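You operate a simulated robot arm through the tools that you are given. There is no shell and no other tool. Be economical: measure what you need, move in short steps, check, and stop when the job is done.

The job below is to be done with a simulated robot arm. You get a single attempt, and the scene is never put back.

TASK
Put things in order on the top of the right table. At the end: the green putty tin stands on top of the cream paper roll; the blue carton stands where the white adapter stood; the white adapter stands where the green putty tin stood; the purple banded block stands where the blue carton stood; whatever was shut is shut again. Leave all else as you found it, and nothing knocked over.
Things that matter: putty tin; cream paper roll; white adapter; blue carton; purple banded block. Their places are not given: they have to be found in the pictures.

Only the result counts: the job must be done as asked and must still hold three seconds after the hand-in. Knocking over, shifting, dropping, spilling or breaking anything else fails it.

THE ROBOT
A 6-joint arm with a two-finger parallel gripper, fixed in place. Base frame: the origin is at the foot of the arm, x ahead of it, y to its left, z up; the work surface is at about z = 0. Units: m, rad, N and s.
With the tool pointing down near the work surface it reaches from about 0.18 to 0.46 m from the base axis. Its first joint turns from -1.222 to 1.222 rad. Payload 1.9 kg.
The TCP is the grasp point between the finger pads, 0.023 m short of the fingertips. In the tool frame z runs along the fingers and y along their closing line. The gripper opens to 0.094 m. The fingers are 0.038 m wide and 0.01 m thick; the gripper's body (0.054 by 0.096 m) begins 0.039 m behind the TCP.
Orientation is told as [roll, pitch, yaw] about the base's x, y, z axes, in that order, counted from this pose: with the fingers straight down and closing along the base's y, the tool's x points along the base's -x, its y along +y and its z along -z.

THE INTERFACE
- The arm moves only by the tool play_rows. Its argument "plan" is a list of rows, each an object of numbers (a shift or turn left out is 0, a gripper value left out holds the last): "tx", "ty", "tz": the shift along the base's x, y, z in m; "wx", "wy", "wz": the turn, a rotation vector about the base's x, y, z in rad. In form: [{"tx": .., "ty": .., "tz": .., "wx": .., "wy": .., "wz": ..}, ...]. A call has 1 to 20 rows; each row shifts and turns the commanded pose from where the row before left it. "gripper" is the finger opening in m, from 0 to 0.094, set as the call begins (left out, the last holds). Rows are played at 5 a second. More than 0.05 m and 0.15 rad between two rows, or a gripper value outside its range, and nothing of the call is played. A pose out of reach is approached as far as the arm can. The call stops where the force on the tool passes 40 N (or 10 N more than at its start, if that is more) or the arm is blocked; 0.2 s more then pass. Each finger travels about 0.108 m/s and halts on what it meets, pressing with about 44 N; the grip force reading is that of the motor and also rises with nothing between the fingers. The clock runs only during rows and for 0.2 s after the last one: add rows that do not move to give the fingers time. It gives the time, the measured TCP pose, the force on the tool (base axes), the opening and the grip force at its end, in the units of the frame above (readings bear some noise).
- Cameras (640 x 400 px; columns grow to the right, rows downward): "scene" is fixed at [0.0637, 0.313, 0.4431]; the picture's right is [-0.73, -0.69, 0.00], its down [-0.26, 0.27, -0.93] and it looks along [0.64, -0.67, -0.37] (base axes); focal length 241 px, centre (320, 200). "wrist" rides on the gripper at [-0.039, 0, -0.044] in the tool frame; the picture's right is [0.00, -1.00, 0.00], its down [0.97, 0.00, -0.24] and it looks along [0.24, 0.00, 0.97] (tool axes); focal length 218 px, centre (320, 200).
- camera(camera): a new picture of that camera. It takes no simulated time.
- pixel_to_xyz(camera, pixels): there is no depth. For up to 12 entries [column, row, z] of the newest picture of that camera ("zoom" is the newest enlarged one), the place [x, y] in the base frame at which the ray of that pixel passes the height z, good to about 0.003 m. It takes no simulated time.
- inspect(camera, box): a new picture of the part [left, top, right, bottom] of that camera's present view, enlarged. It takes no simulated time.
- finish_job(): hands the job in; it is judged then, once.

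Go step by step. Measure first, check grasps and placings, and put right what went wrong. The budget is 80 turns and 54 pictures, counting those below and the enlarged ones. Unless the task says otherwise, let go and move clear before handing in, and close with one line.

The tools are called after "Emit:" by a JSON object that holds its "name" and its "arguments". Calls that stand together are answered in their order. play_rows: Moves the arm, as the interface text tells. Its arguments: {"type":"object","properties":{"plan":{"type":"array","items":{"type":"object","properties":{"tx":{"type":"number"},"ty":{"type":"number"},"tz":{"type":"number"},"wx":{"type":"number"},"wy":{"type":"number"},"wz":{"type":"number"}}}},"gripper":{"type":"number"}},"required":["plan"]} The other tools are called the same way: camera (camera) takes a picture; pixel_to_xyz (camera, pixels) gives the place at which the rays of pixels pass given heights; inspect (camera, box) takes an enlarged picture of a part of a camera's view; finish_job () hands the job in.

At the start:

```text
time_s: 0.0
eef_pos: [0.3217, -0.0546, 0.3553]
tcp_rot: [0.001, -0.002, -0.001]
force: [-0.2, 0.6, -0.2]
grip_width: 0.094
grip_force: 0.1
```

scene: 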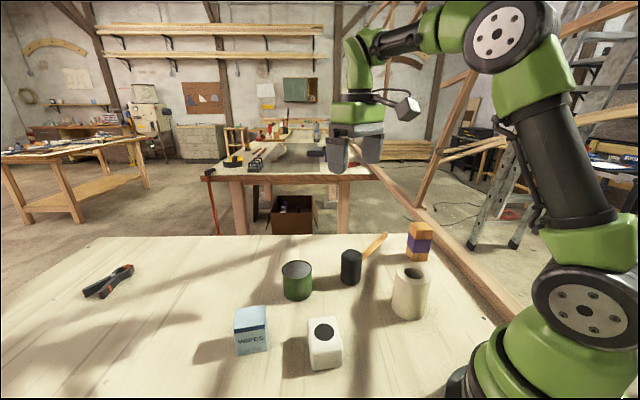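
wrist: 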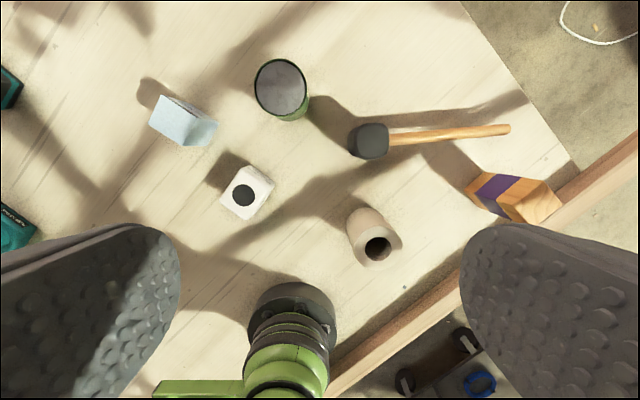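

The pictures show the tin (wrist 280,90), carton (180,120), adapter (247,192), roll (375,240) and banded block (510,195), with a mallet beside them. I'll zoom in for edges before measuring.

Emit:
{"name": "inspect", "arguments": {"camera": "scene", "box": [220, 210, 460, 380]}}

Emit:
{"name": "inspect", "arguments": {"camera": "wrist", "box": [120, 40, 580, 290]}}

```text
2.35 times, centred on (340, 295) of scene
```

zoom: 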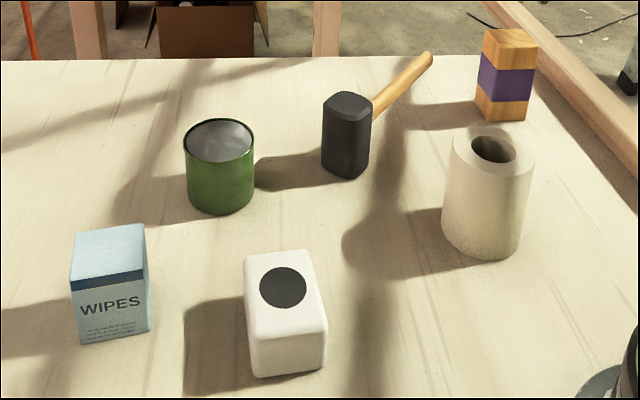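

```text
1.39 times, centred on (350, 165) of wrist
```

zoom: 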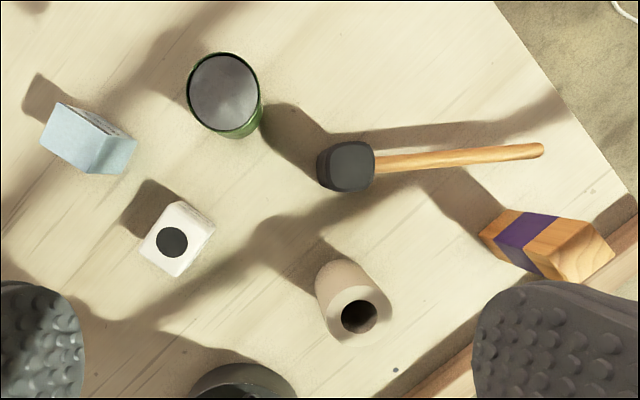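

The zooms give clear outlines. I'll intersect the base and top pixels with several heights to get positions and sizes.

Emit:
{"name": "pixel_to_xyz", "arguments": {"camera": "scene", "pixels": [[238, 356.6, 0], [267.8, 350.2, 0], [234, 333, 0.06], [266.5, 325, 0.06], [236.3, 310.7, 0.06], [265.6, 305, 0.06], [234, 333, 0.08], [266.5, 325, 0.08], [313, 370.5, 0], [342, 365.5, 0], [310, 340, 0.05], [342, 337, 0.05]]}}

Emit:
{"name": "pixel_to_xyz", "arguments": {"camera": "scene", "pixels": [[283.5, 293, 0], [312.4, 291, 0], [298.3, 300.9, 0], [283, 269, 0.07], [312.4, 269, 0.07], [298.3, 278, 0.07], [298, 260, 0.07], [391.8, 307, 0], [427, 310, 0], [410, 320, 0], [413, 272, 0.09], [413, 272, 0.1]]}}

Emit:
{"name": "pixel_to_xyz", "arguments": {"camera": "zoom", "pixels": [[222, 92, 0.07], [222, 92, 0.08], [172, 242, 0.06], [172, 242, 0.07], [359, 316, 0.09], [359, 316, 0.1], [580, 250, 0.08], [580, 250, 0.1], [73, 140, 0.07], [73, 140, 0.08], [347, 166, 0.08], [543, 150, 0.05]]}}

```text
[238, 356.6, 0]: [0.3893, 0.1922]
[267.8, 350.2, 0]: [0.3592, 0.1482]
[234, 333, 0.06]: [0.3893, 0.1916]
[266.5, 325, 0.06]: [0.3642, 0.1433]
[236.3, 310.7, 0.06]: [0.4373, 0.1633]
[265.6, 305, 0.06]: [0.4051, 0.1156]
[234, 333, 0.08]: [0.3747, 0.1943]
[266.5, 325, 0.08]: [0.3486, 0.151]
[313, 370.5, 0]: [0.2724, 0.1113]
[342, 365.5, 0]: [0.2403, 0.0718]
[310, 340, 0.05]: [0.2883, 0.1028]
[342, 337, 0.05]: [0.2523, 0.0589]
```

```text
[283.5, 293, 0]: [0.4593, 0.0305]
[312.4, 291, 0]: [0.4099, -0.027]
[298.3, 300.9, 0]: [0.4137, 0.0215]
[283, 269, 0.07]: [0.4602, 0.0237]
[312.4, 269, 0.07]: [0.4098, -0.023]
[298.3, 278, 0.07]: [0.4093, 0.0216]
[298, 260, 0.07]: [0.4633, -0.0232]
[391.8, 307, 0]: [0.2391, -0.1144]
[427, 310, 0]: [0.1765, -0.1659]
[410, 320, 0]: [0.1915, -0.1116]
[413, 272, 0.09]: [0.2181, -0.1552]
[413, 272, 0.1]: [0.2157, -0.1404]
```

```text
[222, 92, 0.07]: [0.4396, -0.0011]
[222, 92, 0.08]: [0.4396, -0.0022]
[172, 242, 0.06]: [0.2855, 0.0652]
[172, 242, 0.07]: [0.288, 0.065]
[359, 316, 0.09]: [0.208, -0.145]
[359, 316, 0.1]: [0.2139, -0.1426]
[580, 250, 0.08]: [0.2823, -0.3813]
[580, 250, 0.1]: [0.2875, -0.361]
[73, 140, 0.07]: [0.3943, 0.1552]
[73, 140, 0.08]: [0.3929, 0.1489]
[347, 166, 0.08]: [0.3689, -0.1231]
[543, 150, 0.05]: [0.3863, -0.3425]
```

Tin ≈(0.437,0.000), carton ≈(0.398,0.154), adapter ≈(0.28,0.066), roll ≈(0.213,-0.143). I'll move to a lower vantage for precise centres.

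Emit:
{"name": "play_rows", "arguments": {"plan": [{"ty": 0.035, "tz": -0.03}, {"ty": 0.035, "tz": -0.03}, {"ty": 0.035, "tz": -0.03}, {}]}}

Emit:
{"name": "camera", "arguments": {"camera": "wrist"}}

```text
time_s: 1.0
eef_pos: [0.3225, 0.0499, 0.2654]
tcp_rot: [0.001, -0.002, 0.0]
force: [0.1, 0.0, 0.0]
grip_width: 0.094
grip_force: 0.0
```

```text
49 pictures are left
```

wrist: 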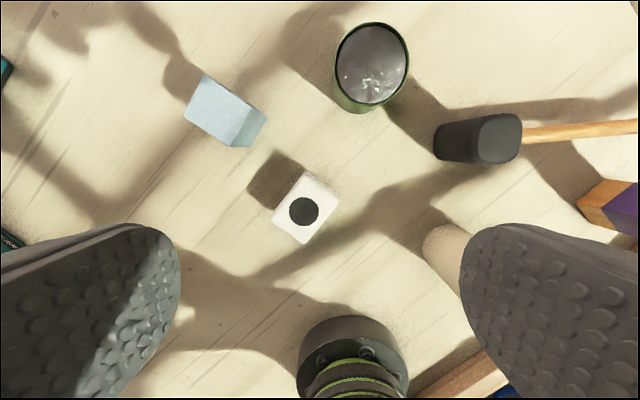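

Emit:
{"name": "inspect", "arguments": {"camera": "wrist", "box": [160, 10, 440, 260]}}

Emit:
{"name": "pixel_to_xyz", "arguments": {"camera": "wrist", "pixels": [[335, 62, 0.07], [408, 62, 0.07], [371, 24, 0.07], [371, 102, 0.07], [371, 63, 0.07], [359, 113, 0], [302, 171, 0.055], [340, 198, 0.055], [302, 243, 0.055], [272, 219, 0.055], [303, 211, 0.055], [303, 211, 0.065]]}}

Emit:
{"name": "pixel_to_xyz", "arguments": {"camera": "wrist", "pixels": [[204, 73, 0.062], [254, 103, 0.062], [232, 146, 0.062], [184, 115, 0.062], [266, 118, 0], [248, 147, 0]]}}

```text
1.60 times, centred on (300, 135) of wrist
```

zoom: 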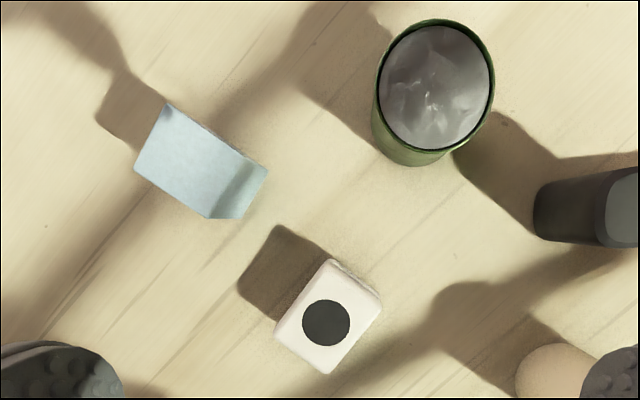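

```text
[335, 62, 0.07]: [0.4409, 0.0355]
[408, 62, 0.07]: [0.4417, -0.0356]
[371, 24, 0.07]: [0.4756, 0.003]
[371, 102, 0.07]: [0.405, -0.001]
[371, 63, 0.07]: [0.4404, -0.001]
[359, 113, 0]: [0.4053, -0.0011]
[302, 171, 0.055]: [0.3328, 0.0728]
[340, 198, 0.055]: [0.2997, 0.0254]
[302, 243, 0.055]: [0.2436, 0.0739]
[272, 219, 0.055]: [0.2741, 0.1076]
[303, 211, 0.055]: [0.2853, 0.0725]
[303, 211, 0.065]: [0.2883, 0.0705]
```

```text
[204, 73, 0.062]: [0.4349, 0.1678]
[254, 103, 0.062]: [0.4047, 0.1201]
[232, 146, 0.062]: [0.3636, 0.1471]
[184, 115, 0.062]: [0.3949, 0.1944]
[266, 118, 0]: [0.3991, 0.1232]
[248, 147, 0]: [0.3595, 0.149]
```

Tin centre (0.440,0.000), Ø0.071; the carton and adapter are roughly located. Next I'll view the roll and block from above.

Emit:
{"name": "play_rows", "arguments": {"plan": [{"tx": -0.012, "ty": -0.04}, {"tx": -0.012, "ty": -0.04}, {"tx": -0.012, "ty": -0.04}, {"tx": -0.012, "ty": -0.04}, {"tx": -0.012, "ty": -0.04}, {"tx": -0.012, "ty": -0.04}, {}]}}

Emit:
{"name": "camera", "arguments": {"camera": "wrist"}}

Emit:
{"name": "inspect", "arguments": {"camera": "scene", "box": [380, 210, 450, 330]}}

```text
time_s: 2.6
eef_pos: [0.2516, -0.1917, 0.2668]
tcp_rot: [0.002, -0.002, 0.0]
force: [0.4, 0.1, -0.9]
grip_width: 0.094
grip_force: 0.1
```

```text
47 pictures are left
```

wrist: 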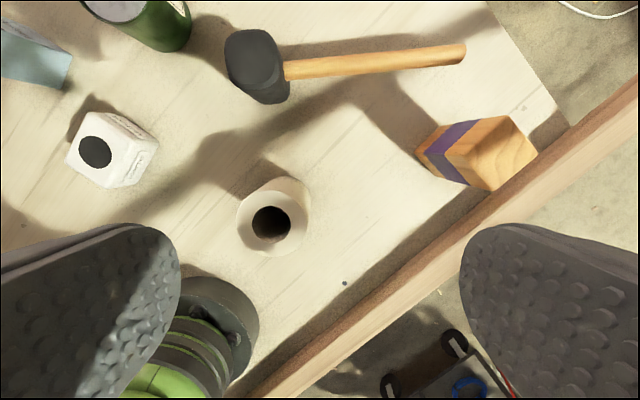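

```text
3.33 times, centred on (415, 270) of scene
```

zoom: 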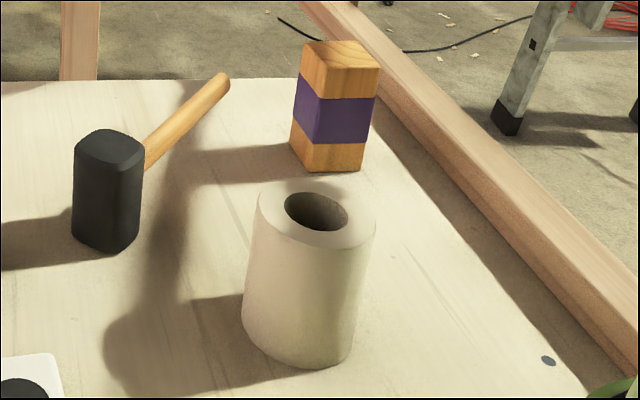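

The roll (wrist 272,222) and block (480,150) are both visible. I'll enlarge for corners.

Emit:
{"name": "inspect", "arguments": {"camera": "wrist", "box": [220, 100, 550, 270]}}

Emit:
{"name": "pixel_to_xyz", "arguments": {"camera": "scene", "pixels": [[408, 322, 0], [407.5, 312, 0], [407.6, 316, 0], [407.6, 316, 0], [407.6, 319, 0], [410, 333, 0]]}}

```text
1.94 times, centred on (385, 185) of wrist
```

zoom: 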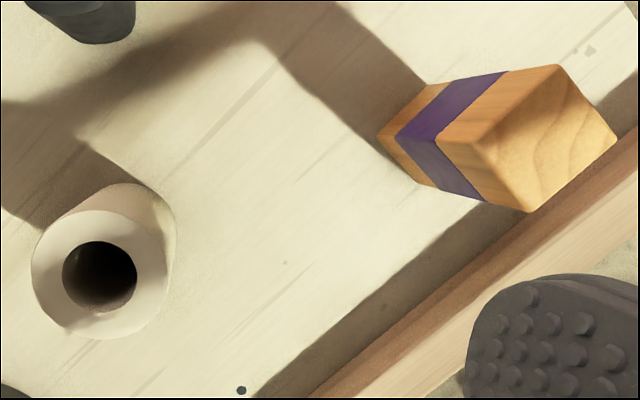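

```text
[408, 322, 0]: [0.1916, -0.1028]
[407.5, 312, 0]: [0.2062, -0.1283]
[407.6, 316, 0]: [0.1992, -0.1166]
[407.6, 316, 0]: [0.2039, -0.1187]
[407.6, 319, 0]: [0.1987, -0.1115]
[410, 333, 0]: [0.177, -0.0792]
```

Emit:
{"name": "pixel_to_xyz", "arguments": {"camera": "zoom", "pixels": [[378, 138, 0], [428, 84, 0], [415, 182, 0], [476, 148, 0.107], [556, 64, 0.107], [617, 142, 0.107], [530, 211, 0.107], [32, 270, 0.085], [166, 275, 0.085], [99, 210, 0.085], [99, 339, 0.085], [99, 275, 0.095]]}}

Emit:
{"name": "pixel_to_xyz", "arguments": {"camera": "zoom", "pixels": [[176, 212, 0], [125, 184, 0], [155, 196, 0]]}}

Emit:
{"name": "pixel_to_xyz", "arguments": {"camera": "scene", "pixels": [[414.8, 266, 0.08], [414.8, 266, 0.09], [414.8, 266, 0.1], [414.7, 264.5, 0.08], [414.7, 264.5, 0.09], [414.7, 264.5, 0.1]]}}

```text
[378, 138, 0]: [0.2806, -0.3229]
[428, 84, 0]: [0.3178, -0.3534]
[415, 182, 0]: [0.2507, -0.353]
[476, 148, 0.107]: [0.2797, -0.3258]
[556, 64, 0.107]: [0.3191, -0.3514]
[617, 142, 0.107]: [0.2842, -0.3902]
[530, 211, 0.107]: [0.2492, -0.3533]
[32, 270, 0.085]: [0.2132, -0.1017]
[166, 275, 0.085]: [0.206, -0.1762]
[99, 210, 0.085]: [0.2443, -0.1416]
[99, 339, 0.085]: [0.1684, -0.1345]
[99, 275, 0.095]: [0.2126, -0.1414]
```

```text
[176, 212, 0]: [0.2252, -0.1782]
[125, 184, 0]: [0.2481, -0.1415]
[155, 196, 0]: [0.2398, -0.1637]
```

```text
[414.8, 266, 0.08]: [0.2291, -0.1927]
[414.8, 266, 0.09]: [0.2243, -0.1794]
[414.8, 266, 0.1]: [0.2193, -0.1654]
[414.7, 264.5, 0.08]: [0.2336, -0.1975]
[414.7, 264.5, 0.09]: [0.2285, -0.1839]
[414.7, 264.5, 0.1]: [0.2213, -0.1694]
```

Block centre (0.2835,-0.354), height ≈0.107; roll centre (0.2125,-0.1415), height ≈0.096. I'm heading above the tin now.

Emit:
{"name": "play_rows", "arguments": {"plan": [{"tx": 0.0317, "ty": 0.0317}, {"tx": 0.0317, "ty": 0.0317}, {"tx": 0.0317, "ty": 0.0317}, {"tx": 0.0317, "ty": 0.0317}, {"tx": 0.0317, "ty": 0.0316}, {"tx": 0.0317, "ty": 0.0316}, {"tz": -0.045}, {"tz": -0.045}, {"tz": -0.02}, {}, {}], "gripper": 0.094}}

Emit:
{"name": "camera", "arguments": {"camera": "wrist"}}

```text
time_s: 5.0
eef_pos: [0.4362, 0.0016, 0.1532]
tcp_rot: [0.003, -0.002, 0.001]
force: [0.8, -0.2, 0.5]
grip_width: 0.0938
grip_force: 0.0
out of reach, approached as far as the arm can: row 6
```

```text
44 pictures are left
```

wrist: 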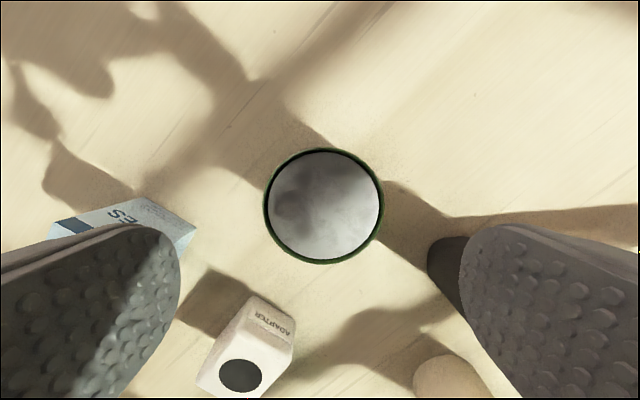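

Emit:
{"name": "pixel_to_xyz", "arguments": {"camera": "wrist", "pixels": [[324, 206, 0.07], [264, 206, 0.07], [384, 206, 0.07], [324, 148, 0.07], [324, 264, 0.07]]}}

Emit:
{"name": "play_rows", "arguments": {"plan": [{"tz": -0.03}, {}, {}]}}

```text
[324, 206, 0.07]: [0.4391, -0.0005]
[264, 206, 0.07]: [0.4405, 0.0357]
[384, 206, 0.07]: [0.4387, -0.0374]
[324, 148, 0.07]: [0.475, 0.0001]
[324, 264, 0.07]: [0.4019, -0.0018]
```

```text
time_s: 5.8
eef_pos: [0.4371, 0.003, 0.1247]
tcp_rot: [0.002, -0.003, -0.001]
force: [-0.5, 0.2, -0.8]
grip_width: 0.0942
grip_force: 0.1
```

Tin centred at (0.439,-0.001). Descending with a small correction, then gripping.

Emit:
{"name": "play_rows", "arguments": {"plan": [{"tx": 0.002, "ty": -0.003, "tz": -0.03}, {"tz": -0.03}, {"tz": -0.022}, {}, {}]}}

Emit:
{"name": "play_rows", "arguments": {"plan": [{}, {}, {}], "gripper": 0.05}}

```text
time_s: 7.0
eef_pos: [0.4384, -0.0013, 0.0418]
tcp_rot: [0.001, -0.002, 0.0]
force: [-0.1, 0.0, 0.2]
grip_width: 0.0942
grip_force: 0.0
```

```text
time_s: 7.8
eef_pos: [0.4391, -0.0021, 0.0411]
tcp_rot: [0.002, 0.0, -0.001]
force: [-0.4, 0.0, -0.4]
grip_width: 0.0732
grip_force: 43.9
```

Gripped at 0.073 m. Lifting and carrying it over the roll.

Emit:
{"name": "play_rows", "arguments": {"plan": [{"tz": 0.02}, {"tz": 0.035}, {"tz": 0.035}, {"tz": 0.035}, {"tz": 0.035}, {"tx": -0.0302, "ty": -0.0186}, {"tx": -0.0302, "ty": -0.0186}, {"tx": -0.0302, "ty": -0.0186}, {"tx": -0.0302, "ty": -0.0186}, {"tx": -0.0302, "ty": -0.0186}, {"tx": -0.0302, "ty": -0.0186}, {"tx": -0.0302, "ty": -0.0186}, {"tx": -0.0151, "ty": -0.0093}, {}, {}]}}

Emit:
{"name": "inspect", "arguments": {"camera": "scene", "box": [320, 190, 500, 340]}}

```text
time_s: 11.0
eef_pos: [0.2122, -0.1418, 0.201]
tcp_rot: [0.0, -0.002, 0.001]
force: [0.8, 0.2, -3.0]
grip_width: 0.0733
grip_force: 44.0
```

```text
2.67 times, centred on (410, 265) of scene
```

zoom: 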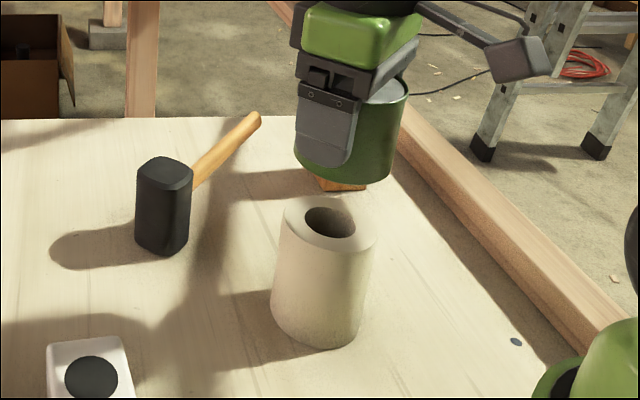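

Aligned over the roll, tin bottom ≈0.16. Lowering slowly until contact.

Emit:
{"name": "play_rows", "arguments": {"plan": [{"tz": -0.02}, {"tz": -0.02}, {"tz": -0.012}, {}, {}]}}

Emit:
{"name": "inspect", "arguments": {"camera": "scene", "box": [350, 210, 470, 330]}}

```text
time_s: 12.2
eef_pos: [0.2115, -0.1401, 0.1493]
tcp_rot: [0.004, -0.002, -0.001]
force: [0.3, -0.1, -2.5]
grip_width: 0.0732
grip_force: 44.2
```

```text
3.33 times, centred on (410, 270) of scene
```

zoom: 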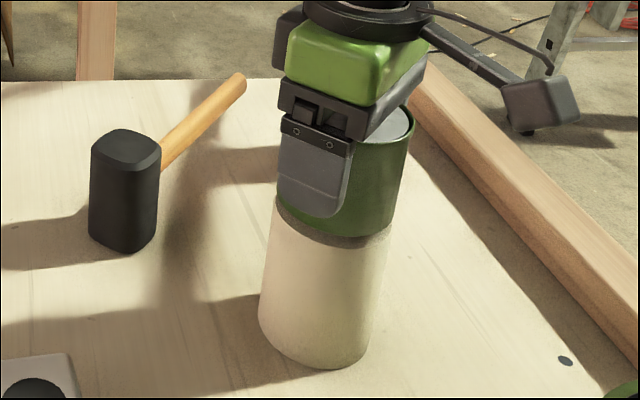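

Centred and nearly touching. Lowering in 2–3 mm steps.

Emit:
{"name": "play_rows", "arguments": {"plan": [{"tz": -0.003}, {}, {"tz": -0.003}, {}, {}]}}

```text
time_s: 13.4
eef_pos: [0.2133, -0.1394, 0.1425]
tcp_rot: [0.003, -0.001, 0.0]
force: [0.1, -0.1, -1.9]
grip_width: 0.0735
grip_force: 44.2
```

Emit:
{"name": "play_rows", "arguments": {"plan": [{"tz": -0.002}, {}, {}]}}

Emit:
{"name": "play_rows", "arguments": {"plan": [{"tz": -0.002}, {}, {}]}}

Emit:
{"name": "inspect", "arguments": {"camera": "scene", "box": [370, 230, 450, 310]}}

```text
time_s: 14.2
eef_pos: [0.2127, -0.1411, 0.1414]
tcp_rot: [0.003, -0.004, -0.001]
force: [-0.3, 1.4, 6.1]
grip_width: 0.0733
grip_force: 43.7
```

```text
time_s: 14.7
eef_pos: [0.2139, -0.1408, 0.141]
tcp_rot: [-0.001, -0.005, 0.0]
force: [-2.9, 0.9, 10.9]
grip_width: 0.0733
grip_force: 44.1
stopped in row 2: the force on the tool passed its limit (the readings are from after the stop); the commanded pose is now the measured one
```

```text
5.00 times, centred on (410, 270) of scene
```

zoom: 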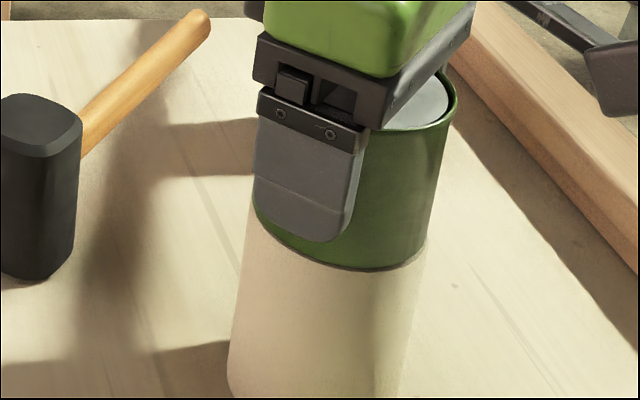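

In contact (Fz ≈ 6–11 N). Releasing and rising straight up.

Emit:
{"name": "play_rows", "arguments": {"plan": [{}, {}, {}], "gripper": 0.094}}

Emit:
{"name": "play_rows", "arguments": {"plan": [{"tz": 0.015}, {"tz": 0.03}, {"tz": 0.04}, {"tz": 0.04}, {}]}}

Emit:
{"name": "camera", "arguments": {"camera": "scene"}}

Emit:
{"name": "camera", "arguments": {"camera": "wrist"}}

```text
time_s: 15.5
eef_pos: [0.2133, -0.1404, 0.1413]
tcp_rot: [0.0, -0.005, 0.001]
force: [0.6, 1.1, 0.3]
grip_width: 0.0941
grip_force: 0.0
```

```text
time_s: 16.7
eef_pos: [0.2131, -0.141, 0.2659]
tcp_rot: [0.0, -0.005, 0.002]
force: [-0.2, -0.5, -0.4]
grip_width: 0.0942
grip_force: 0.1
```

```text
40 pictures are left
```

scene: 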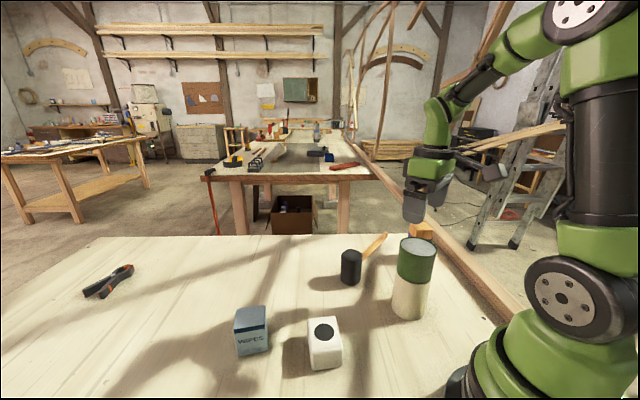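

```text
39 pictures are left
```

wrist: 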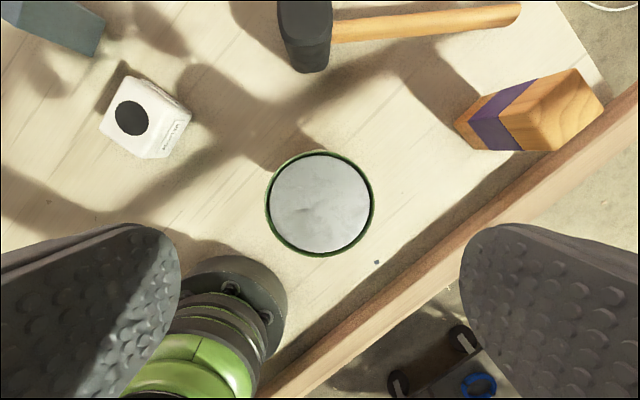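

Tin stands on the roll. Next I'm moving over the adapter, turning the fingers to its short sides (≈-0.66 rad).

Emit:
{"name": "play_rows", "arguments": {"plan": [{"tx": 0.0142, "ty": 0.0418, "wz": -0.1326}, {"tx": 0.0142, "ty": 0.0418, "wz": -0.1326}, {"tx": 0.0142, "ty": 0.0418, "wz": -0.1326}, {"tx": 0.0142, "ty": 0.0418, "wz": -0.1326}, {"tx": 0.0142, "ty": 0.0418, "wz": -0.1326}, {"tz": -0.04}, {"tz": -0.04}, {}, {}]}}

Emit:
{"name": "camera", "arguments": {"camera": "wrist"}}

```text
time_s: 18.7
eef_pos: [0.2853, 0.0668, 0.1854]
tcp_rot: [0.001, -0.004, -0.661]
force: [-0.1, 0.0, 0.1]
grip_width: 0.0939
grip_force: 0.0
```

```text
38 pictures are left
```

wrist: 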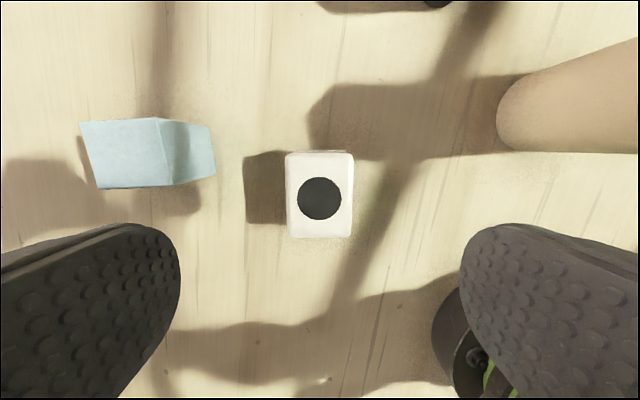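

The adapter is squarely aligned at (320,195). Measuring its edges.

Emit:
{"name": "pixel_to_xyz", "arguments": {"camera": "wrist", "pixels": [[319, 198, 0.055], [319, 198, 0.065], [287, 198, 0.055], [353, 198, 0.055], [320, 160, 0.055], [320, 236, 0.055]]}}

Emit:
{"name": "inspect", "arguments": {"camera": "wrist", "box": [260, 130, 380, 250]}}

Emit:
{"name": "inspect", "arguments": {"camera": "scene", "box": [225, 290, 355, 390]}}

```text
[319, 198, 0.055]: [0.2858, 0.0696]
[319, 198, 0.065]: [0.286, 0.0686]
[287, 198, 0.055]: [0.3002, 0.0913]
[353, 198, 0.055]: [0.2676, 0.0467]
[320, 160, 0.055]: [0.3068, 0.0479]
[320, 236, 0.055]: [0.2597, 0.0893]
```

```text
3.33 times, centred on (320, 190) of wrist
```

zoom: 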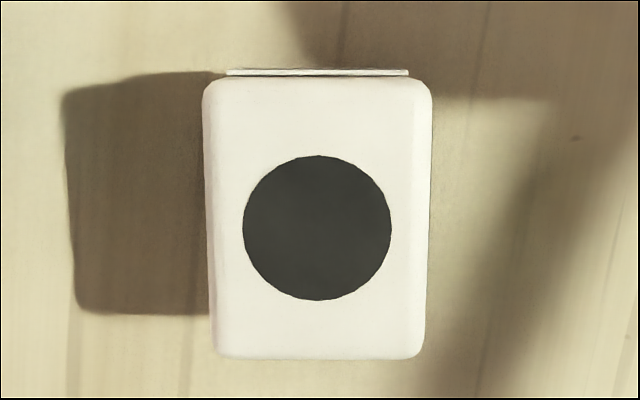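

```text
4.00 times, centred on (290, 340) of scene
```

zoom: 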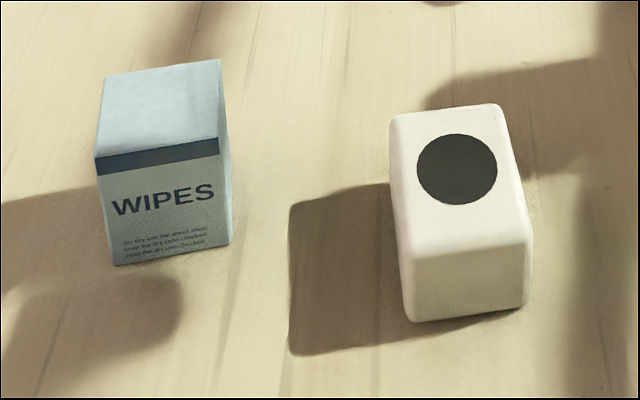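

Adapter centre ≈(0.286,0.069), matching the TCP. Descending to z≈0.03 and gripping.

Emit:
{"name": "play_rows", "arguments": {"plan": [{"tx": 0.001, "ty": 0.001, "tz": -0.045}, {"tz": -0.045}, {"tz": -0.04}, {"tz": -0.025}, {}, {}]}}

Emit:
{"name": "play_rows", "arguments": {"plan": [{}, {}, {}, {}], "gripper": 0.035}}

```text
time_s: 20.1
eef_pos: [0.2862, 0.0693, 0.0314]
tcp_rot: [0.0, -0.004, -0.662]
force: [0.1, -0.2, 0.2]
grip_width: 0.094
grip_force: 0.1
```

```text
time_s: 21.1
eef_pos: [0.2844, 0.0681, 0.0297]
tcp_rot: [-0.001, -0.005, -0.661]
force: [-0.6, 0.7, 0.6]
grip_width: 0.0577
grip_force: 43.8
```

Adapter gripped (0.058 m). Lifting and carrying it to the tin's old spot (0.439,-0.001).

Emit:
{"name": "play_rows", "arguments": {"plan": [{"tz": 0.02}, {"tz": 0.03}, {"tz": 0.03}, {"tx": 0.0384, "ty": -0.0175}, {"tx": 0.0384, "ty": -0.0175}, {"tx": 0.0384, "ty": -0.0175}, {"tx": 0.0384, "ty": -0.0175}, {}, {"tz": -0.03}, {"tz": -0.03}, {"tz": -0.013}, {}, {}]}}

Emit:
{"name": "inspect", "arguments": {"camera": "scene", "box": [225, 230, 385, 350]}}

```text
time_s: 23.9
eef_pos: [0.439, -0.0016, 0.0365]
tcp_rot: [-0.001, -0.005, -0.661]
force: [0.1, -0.2, -1.2]
grip_width: 0.0577
grip_force: 44.2
```

```text
3.33 times, centred on (305, 290) of scene
```

zoom: 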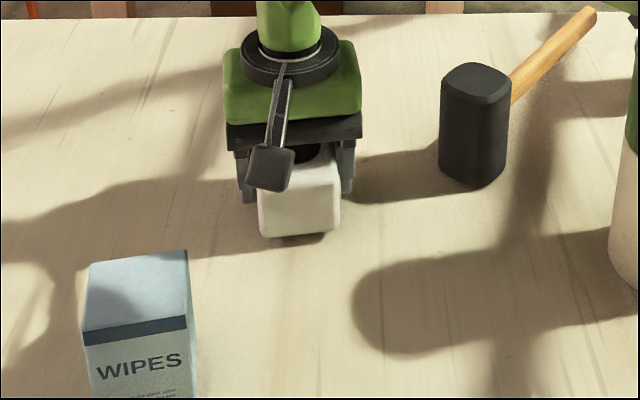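

Over the spot, about 6 mm above the table. Lowering gently to contact.

Emit:
{"name": "play_rows", "arguments": {"plan": [{"tz": -0.003}, {}, {"tz": -0.002}, {}, {}]}}

Emit:
{"name": "play_rows", "arguments": {"plan": [{"tz": -0.001}, {}, {}]}}

```text
time_s: 25.1
eef_pos: [0.4382, -0.0011, 0.0324]
tcp_rot: [0.0, -0.005, -0.661]
force: [0.2, 0.1, -1.6]
grip_width: 0.0578
grip_force: 43.6
```

```text
time_s: 25.9
eef_pos: [0.4396, -0.0014, 0.0312]
tcp_rot: [0.0, -0.005, -0.66]
force: [0.7, 0.5, -0.1]
grip_width: 0.0578
grip_force: 44.1
```

Emit:
{"name": "play_rows", "arguments": {"plan": [{"tz": -0.001}, {}, {}]}}

```text
time_s: 26.7
eef_pos: [0.439, -0.0007, 0.0312]
tcp_rot: [0.001, -0.007, -0.664]
force: [-4.0, 0.1, 12.6]
grip_width: 0.0575
grip_force: 44.2
```

Contact (Fz 12 N). Releasing, rising, and moving over the carton.

Emit:
{"name": "play_rows", "arguments": {"plan": [{}, {}, {}], "gripper": 0.094}}

Emit:
{"name": "play_rows", "arguments": {"plan": [{"tz": 0.015}, {"tz": 0.03}, {"tz": 0.04}, {"tz": 0.04}, {"tz": 0.03}, {"tx": -0.0105, "ty": 0.0393, "wz": 0.02}, {"tx": -0.0105, "ty": 0.0393, "wz": 0.02}, {"tx": -0.0105, "ty": 0.0393, "wz": 0.02}, {"tx": -0.0105, "ty": 0.0393, "wz": 0.02}, {}, {}]}}

Emit:
{"name": "camera", "arguments": {"camera": "wrist"}}

Emit:
{"name": "camera", "arguments": {"camera": "scene"}}

```text
time_s: 27.5
eef_pos: [0.4382, -0.0009, 0.0304]
tcp_rot: [0.001, -0.006, -0.659]
force: [0.7, 0.1, 0.1]
grip_width: 0.094
grip_force: 0.0
```

```text
time_s: 29.9
eef_pos: [0.3973, 0.1564, 0.1866]
tcp_rot: [-0.002, -0.005, -0.582]
force: [0.2, 0.4, -0.6]
grip_width: 0.094
grip_force: 0.1
```

```text
34 pictures are left
```

wrist: 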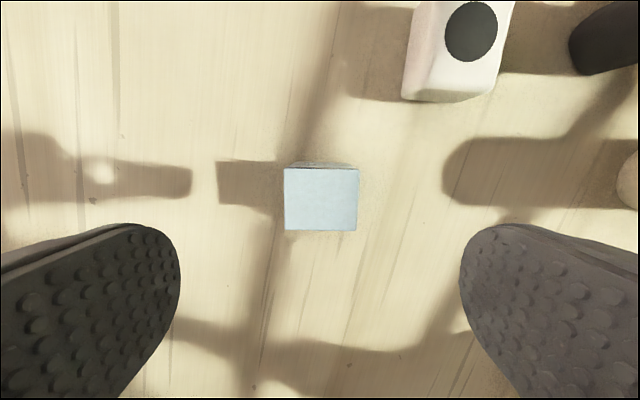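

```text
33 pictures are left
```

scene: 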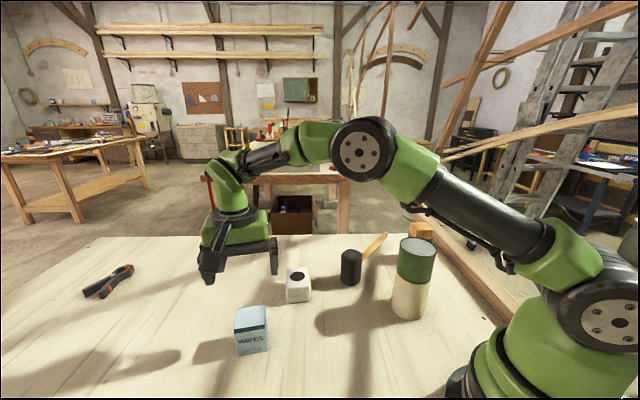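

Carton is aligned in the wrist view (285–359, 169–231). Measuring its centre.

Emit:
{"name": "pixel_to_xyz", "arguments": {"camera": "wrist", "pixels": [[321.5, 199.5, 0.062], [284, 168, 0.062], [359, 170, 0.062], [357, 231, 0.062], [285, 230, 0.062], [321.5, 199.5, 0.072]]}}

Emit:
{"name": "inspect", "arguments": {"camera": "wrist", "box": [260, 140, 380, 250]}}

```text
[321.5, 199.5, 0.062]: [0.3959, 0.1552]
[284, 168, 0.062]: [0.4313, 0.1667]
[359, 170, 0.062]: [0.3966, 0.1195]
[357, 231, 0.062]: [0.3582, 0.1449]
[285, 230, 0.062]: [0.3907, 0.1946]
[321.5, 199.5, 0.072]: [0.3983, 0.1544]
```

```text
3.64 times, centred on (320, 195) of wrist
```

zoom: 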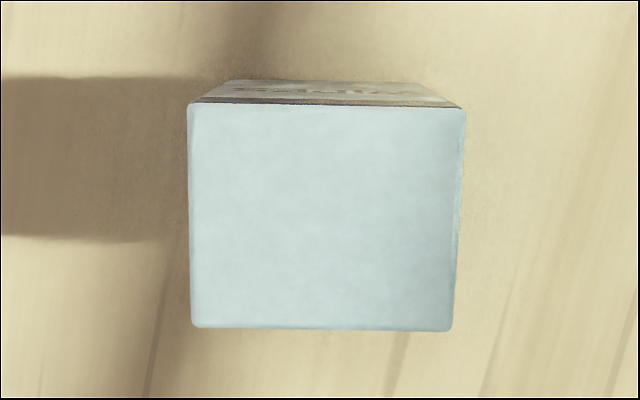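

Carton centre ≈(0.396,0.1555). Descending to z≈0.035 and gripping.

Emit:
{"name": "play_rows", "arguments": {"plan": [{"tx": -0.001, "tz": -0.045}, {"tz": -0.045}, {"tz": -0.04}, {"tz": -0.02}, {}, {}]}}

Emit:
{"name": "play_rows", "arguments": {"plan": [{}, {}, {}, {}], "gripper": 0.04}}

```text
time_s: 31.3
eef_pos: [0.3957, 0.1557, 0.0353]
tcp_rot: [0.001, -0.005, -0.582]
force: [0.1, 0.5, -0.2]
grip_width: 0.094
grip_force: 0.0
```

```text
time_s: 32.3
eef_pos: [0.3955, 0.157, 0.036]
tcp_rot: [0.0, -0.006, -0.581]
force: [0.2, 0.2, -0.4]
grip_width: 0.0555
grip_force: 44.1
```

Carton gripped (0.0555 m). Moving to the adapter's old spot (0.286,0.069).

Emit:
{"name": "play_rows", "arguments": {"plan": [{"tz": 0.02}, {"tz": 0.03}, {"tz": 0.03}, {"tx": -0.0274, "ty": -0.0218}, {"tx": -0.0274, "ty": -0.0218}, {"tx": -0.0274, "ty": -0.0218}, {"tx": -0.0275, "ty": -0.0218}, {}, {"tz": -0.03}, {"tz": -0.03}, {"tz": -0.015}, {}, {}]}}

Emit:
{"name": "play_rows", "arguments": {"plan": [{"tz": -0.003}, {}, {"tz": -0.001}, {}, {}]}}

Emit:
{"name": "inspect", "arguments": {"camera": "scene", "box": [240, 250, 400, 390]}}

```text
time_s: 35.1
eef_pos: [0.2859, 0.0688, 0.0408]
tcp_rot: [0.0, -0.007, -0.579]
force: [0.7, 0.0, 0.2]
grip_width: 0.0554
grip_force: 44.0
```

```text
time_s: 36.3
eef_pos: [0.2869, 0.0694, 0.0366]
tcp_rot: [0.0, -0.006, -0.581]
force: [-0.6, 0.2, -0.4]
grip_width: 0.0552
grip_force: 44.0
```

```text
2.86 times, centred on (320, 320) of scene
```

zoom: 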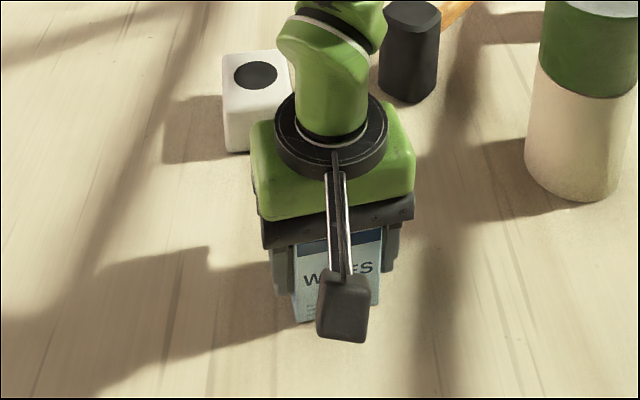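

Emit:
{"name": "play_rows", "arguments": {"plan": [{"tz": -0.001}, {}, {}]}}

Emit:
{"name": "play_rows", "arguments": {"plan": [{"tz": -0.001}, {}, {}]}}

```text
time_s: 37.1
eef_pos: [0.2857, 0.0691, 0.035]
tcp_rot: [0.001, -0.005, -0.582]
force: [-3.4, -1.1, 8.8]
grip_width: 0.0552
grip_force: 44.3
```

```text
time_s: 37.6
eef_pos: [0.2857, 0.0699, 0.0352]
tcp_rot: [0.0, -0.006, -0.584]
force: [-1.9, -2.0, 8.1]
grip_width: 0.0552
grip_force: 44.2
stopped in row 2: the force on the tool passed its limit (the readings are from after the stop); the commanded pose is now the measured one
```

Carton is down. Releasing, rising, and travelling toward the block.

Emit:
{"name": "play_rows", "arguments": {"plan": [{}, {}, {}], "gripper": 0.094}}

Emit:
{"name": "play_rows", "arguments": {"plan": [{"tz": 0.015}, {"tz": 0.045}, {"tz": 0.045}, {"tz": 0.045}, {"tz": 0.045}, {"tx": 0.01, "ty": -0.045}, {"ty": -0.045}, {"ty": -0.045}, {"ty": -0.045, "wz": -0.05}, {"ty": -0.045, "wz": -0.05}, {"ty": -0.045, "wz": -0.06}, {"tx": -0.01, "ty": -0.045}, {"ty": -0.045, "tz": -0.02}, {"ty": -0.045, "tz": -0.02}, {"ty": -0.019, "tz": -0.01}, {}, {}]}}

Emit:
{"name": "camera", "arguments": {"camera": "wrist"}}

Emit:
{"name": "camera", "arguments": {"camera": "scene"}}

```text
time_s: 38.4
eef_pos: [0.2871, 0.0694, 0.0353]
tcp_rot: [0.0, -0.005, -0.583]
force: [0.6, 1.0, 0.0]
grip_width: 0.0941
grip_force: 0.0
```

```text
time_s: 42.0
eef_pos: [0.286, -0.3545, 0.1791]
tcp_rot: [-0.001, -0.006, -0.741]
force: [-0.8, -0.4, 0.3]
grip_width: 0.0939
grip_force: 0.1
```

```text
30 pictures are left
```

wrist: 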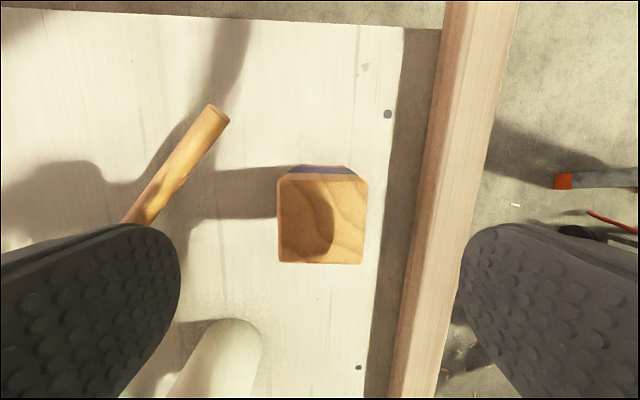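

```text
29 pictures are left
```

scene: 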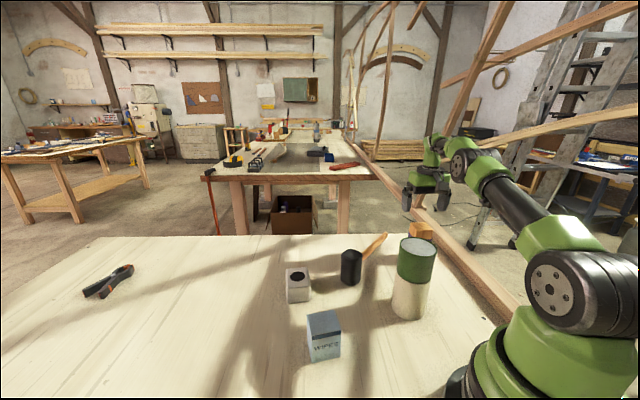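

The block is aligned (277–368, 173–265), and the rail at column ≈425 leaves room for the finger. Measuring the centre.

Emit:
{"name": "pixel_to_xyz", "arguments": {"camera": "wrist", "pixels": [[322.5, 219, 0.107], [277, 175, 0.107], [368, 178, 0.107], [362, 264, 0.107], [279, 262, 0.107], [425, 200, 0.0], [425, 200, 0.06]]}}

```text
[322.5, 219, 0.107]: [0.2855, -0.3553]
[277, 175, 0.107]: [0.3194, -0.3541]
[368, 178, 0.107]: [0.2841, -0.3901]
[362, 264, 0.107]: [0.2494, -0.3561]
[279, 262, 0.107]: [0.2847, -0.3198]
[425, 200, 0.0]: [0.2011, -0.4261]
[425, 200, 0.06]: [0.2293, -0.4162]
```

Centre (0.2845,-0.355). Descending to z≈0.074 and gripping.

Emit:
{"name": "play_rows", "arguments": {"plan": [{"tx": -0.001, "tz": -0.04}, {"tz": -0.04}, {"tz": -0.025}, {}, {}]}}

Emit:
{"name": "play_rows", "arguments": {"plan": [{}, {}, {}, {}], "gripper": 0.035}}

```text
time_s: 43.2
eef_pos: [0.2852, -0.3547, 0.0733]
tcp_rot: [-0.001, -0.004, -0.742]
force: [-0.1, -0.6, 0.5]
grip_width: 0.0941
grip_force: 0.0
```

```text
time_s: 44.2
eef_pos: [0.2855, -0.3544, 0.0735]
tcp_rot: [0.0, -0.008, -0.74]
force: [-0.8, -0.5, 1.0]
grip_width: 0.0496
grip_force: 43.7
```

Block gripped (0.0496 m). Lifting high and carrying it to the carton's old spot (0.396,0.156).

Emit:
{"name": "play_rows", "arguments": {"plan": [{"tz": 0.02}, {"tz": 0.035}, {"tz": 0.04}, {"tz": 0.035}, {"tx": 0.00925, "ty": 0.0425}, {"tx": 0.00925, "ty": 0.0425}, {"tx": 0.00925, "ty": 0.0425}, {"tx": 0.00925, "ty": 0.0425}, {"tx": 0.00925, "ty": 0.0425}, {"tx": 0.00925, "ty": 0.0425}, {"tx": 0.00925, "ty": 0.0425}, {"tx": 0.00925, "ty": 0.0425}, {"tx": 0.00925, "ty": 0.0425}, {"tx": 0.00925, "ty": 0.0425}, {"tx": 0.00925, "ty": 0.0425}, {"tx": 0.00925, "ty": 0.0425}, {}, {}]}}

Emit:
{"name": "camera", "arguments": {"camera": "scene"}}

```text
time_s: 48.0
eef_pos: [0.4481, -0.032, 0.2278]
tcp_rot: [0.003, -0.008, -0.743]
force: [-0.3, -0.2, -2.1]
grip_width: 0.0498
grip_force: 43.7
out of reach, approached as far as the arm can: row 5, 6, 7, 8, 9, 10, 11, 12, 13, 14
```

```text
28 pictures are left
```

scene: 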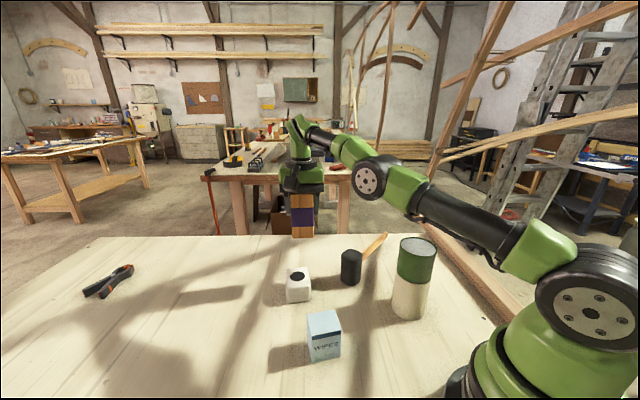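

Out-of-reach rows left the arm at (0.448,-0.032,0.228), with the block still gripped and nothing touched. I'll pull in first and then go across.

Emit:
{"name": "play_rows", "arguments": {"plan": [{"tx": -0.035, "tz": -0.01}, {"tx": -0.017, "ty": 0.03, "tz": -0.01}, {"ty": 0.04}, {"ty": 0.04}, {"ty": 0.04}, {"ty": 0.038}, {}, {}]}}

```text
time_s: 49.8
eef_pos: [0.4265, 0.1466, 0.218]
tcp_rot: [0.005, -0.004, -0.744]
force: [-0.2, -0.2, -2.4]
grip_width: 0.0498
grip_force: 44.1
out of reach, approached as far as the arm can: row 1, 2, 4, 5, 6
```

Emit:
{"name": "play_rows", "arguments": {"plan": [{"tx": -0.03, "tz": -0.01}, {"ty": 0.009, "tz": -0.02}, {}, {}]}}

```text
time_s: 50.8
eef_pos: [0.3953, 0.1544, 0.1889]
tcp_rot: [-0.001, -0.005, -0.742]
force: [-0.1, 0.1, -2.6]
grip_width: 0.0496
grip_force: 44.3
```

At (0.3955,0.155,0.189), within reach. Lowering to just above the table.

Emit:
{"name": "play_rows", "arguments": {"plan": [{"tx": 0.0005, "ty": 0.001, "tz": -0.04}, {"tz": -0.04}, {"tz": -0.028}, {}, {}]}}

Emit:
{"name": "inspect", "arguments": {"camera": "scene", "box": [180, 230, 360, 380]}}

```text
time_s: 52.0
eef_pos: [0.3964, 0.1565, 0.0794]
tcp_rot: [0.0, -0.005, -0.742]
force: [-0.1, -0.2, -1.8]
grip_width: 0.0496
grip_force: 44.4
```

```text
2.67 times, centred on (270, 305) of scene
```

zoom: 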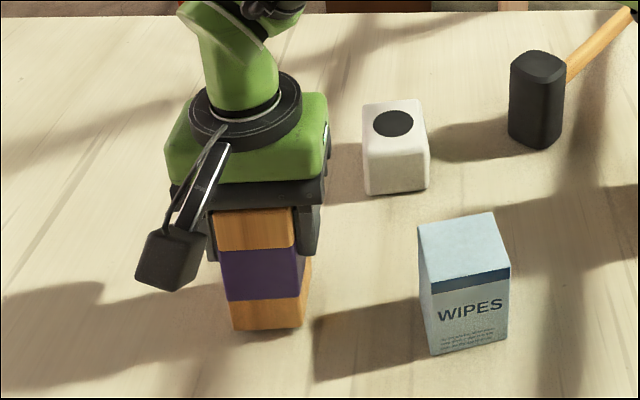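

Emit:
{"name": "play_rows", "arguments": {"plan": [{"tz": -0.003}, {}, {"tz": -0.001}, {}, {}]}}

Emit:
{"name": "play_rows", "arguments": {"plan": [{"tz": -0.001}, {}, {}]}}

Emit:
{"name": "play_rows", "arguments": {"plan": [{"tz": -0.001}, {}, {}]}}

```text
time_s: 53.2
eef_pos: [0.3953, 0.1565, 0.0751]
tcp_rot: [-0.002, -0.004, -0.742]
force: [0.4, -1.1, -2.3]
grip_width: 0.0496
grip_force: 43.9
```

```text
time_s: 54.0
eef_pos: [0.3953, 0.1558, 0.0758]
tcp_rot: [0.0, -0.005, -0.742]
force: [-0.8, -0.5, -1.1]
grip_width: 0.0499
grip_force: 44.3
```

```text
time_s: 54.8
eef_pos: [0.3965, 0.1574, 0.0739]
tcp_rot: [-0.001, -0.006, -0.744]
force: [-3.2, -0.7, 9.4]
grip_width: 0.0495
grip_force: 43.8
```

Contact (Fz 9 N). Releasing and rising clear, then a final look.

Emit:
{"name": "play_rows", "arguments": {"plan": [{}, {}, {}], "gripper": 0.094}}

Emit:
{"name": "play_rows", "arguments": {"plan": [{"tz": 0.015}, {"tz": 0.03}, {"tz": 0.04}, {"tz": 0.03}, {"tx": -0.04, "ty": -0.02, "tz": 0.02}, {"tx": -0.04, "ty": -0.03, "tz": 0.04}, {"tx": 0.01, "ty": -0.04, "tz": 0.03}, {}, {}]}}

Emit:
{"name": "camera", "arguments": {"camera": "wrist"}}

Emit:
{"name": "camera", "arguments": {"camera": "scene"}}

```text
time_s: 55.6
eef_pos: [0.3963, 0.1561, 0.0745]
tcp_rot: [0.0, -0.005, -0.742]
force: [-0.4, 0.1, 0.1]
grip_width: 0.0939
grip_force: 0.2
```

```text
refused: row 6 steps farther than a row can; nothing moved
```

```text
26 pictures are left
```

wrist: 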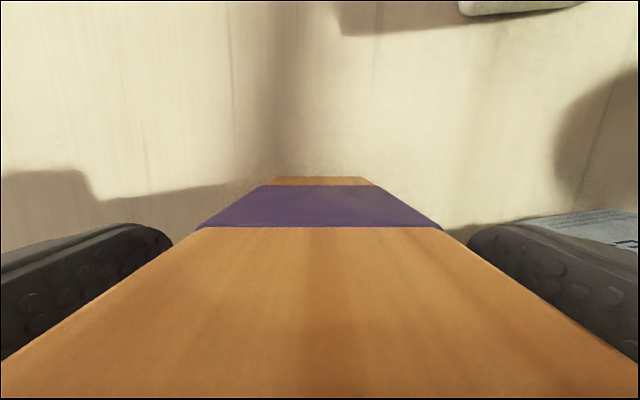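

```text
25 pictures are left
```

scene: 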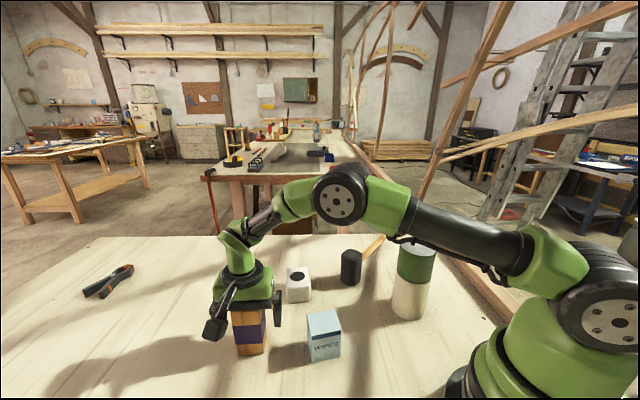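

The retreat was refused for too large a step, so I'll rise with smaller steps.

Emit:
{"name": "play_rows", "arguments": {"plan": [{"tz": 0.015}, {"tz": 0.03}, {"tz": 0.04}, {"tx": -0.03, "ty": -0.02, "tz": 0.03}, {"tx": -0.03, "ty": -0.03, "tz": 0.025}, {"ty": -0.04, "tz": 0.025}, {}, {}]}}

Emit:
{"name": "camera", "arguments": {"camera": "wrist"}}

Emit:
{"name": "camera", "arguments": {"camera": "scene"}}

```text
time_s: 57.4
eef_pos: [0.3346, 0.0669, 0.238]
tcp_rot: [0.0, -0.005, -0.742]
force: [-0.2, 0.7, 0.6]
grip_width: 0.0939
grip_force: 0.1
```

```text
24 pictures are left
```

wrist: 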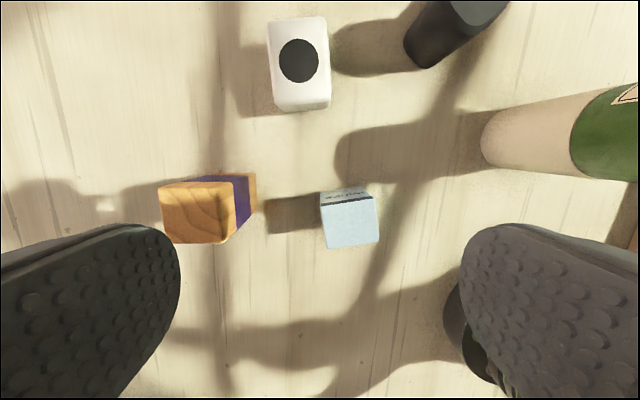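

```text
23 pictures are left
```

scene: 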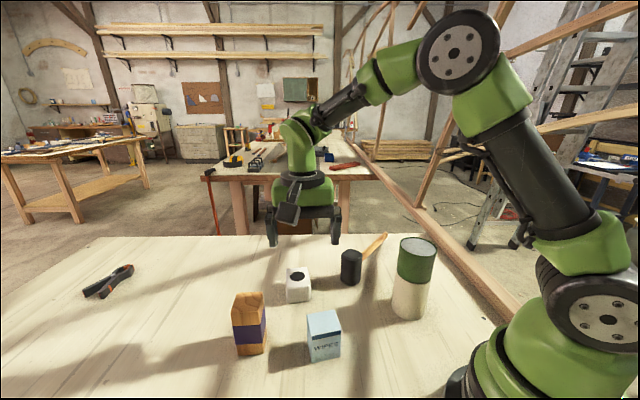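

Everything stands upright in its place. I'll do a quick position check on the tops.

Emit:
{"name": "pixel_to_xyz", "arguments": {"camera": "wrist", "pixels": [[298, 60, 0.055], [349, 223, 0.065], [197, 212, 0.107]]}}

```text
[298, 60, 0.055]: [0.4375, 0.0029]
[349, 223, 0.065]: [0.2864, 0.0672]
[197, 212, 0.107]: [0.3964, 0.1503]
```

All three measured centres are within about 6 mm of their targets, and the tin stands centred on the roll. Handing in.

Emit:
{"name": "finish_job", "arguments": {}}

```text
The job is handed in.
```

The job is handed in: the green tin stands on the roll, and the adapter, carton and banded block stand in their new places, upright and within about 6 mm. Nothing on the table had been shut, so nothing needed closing.
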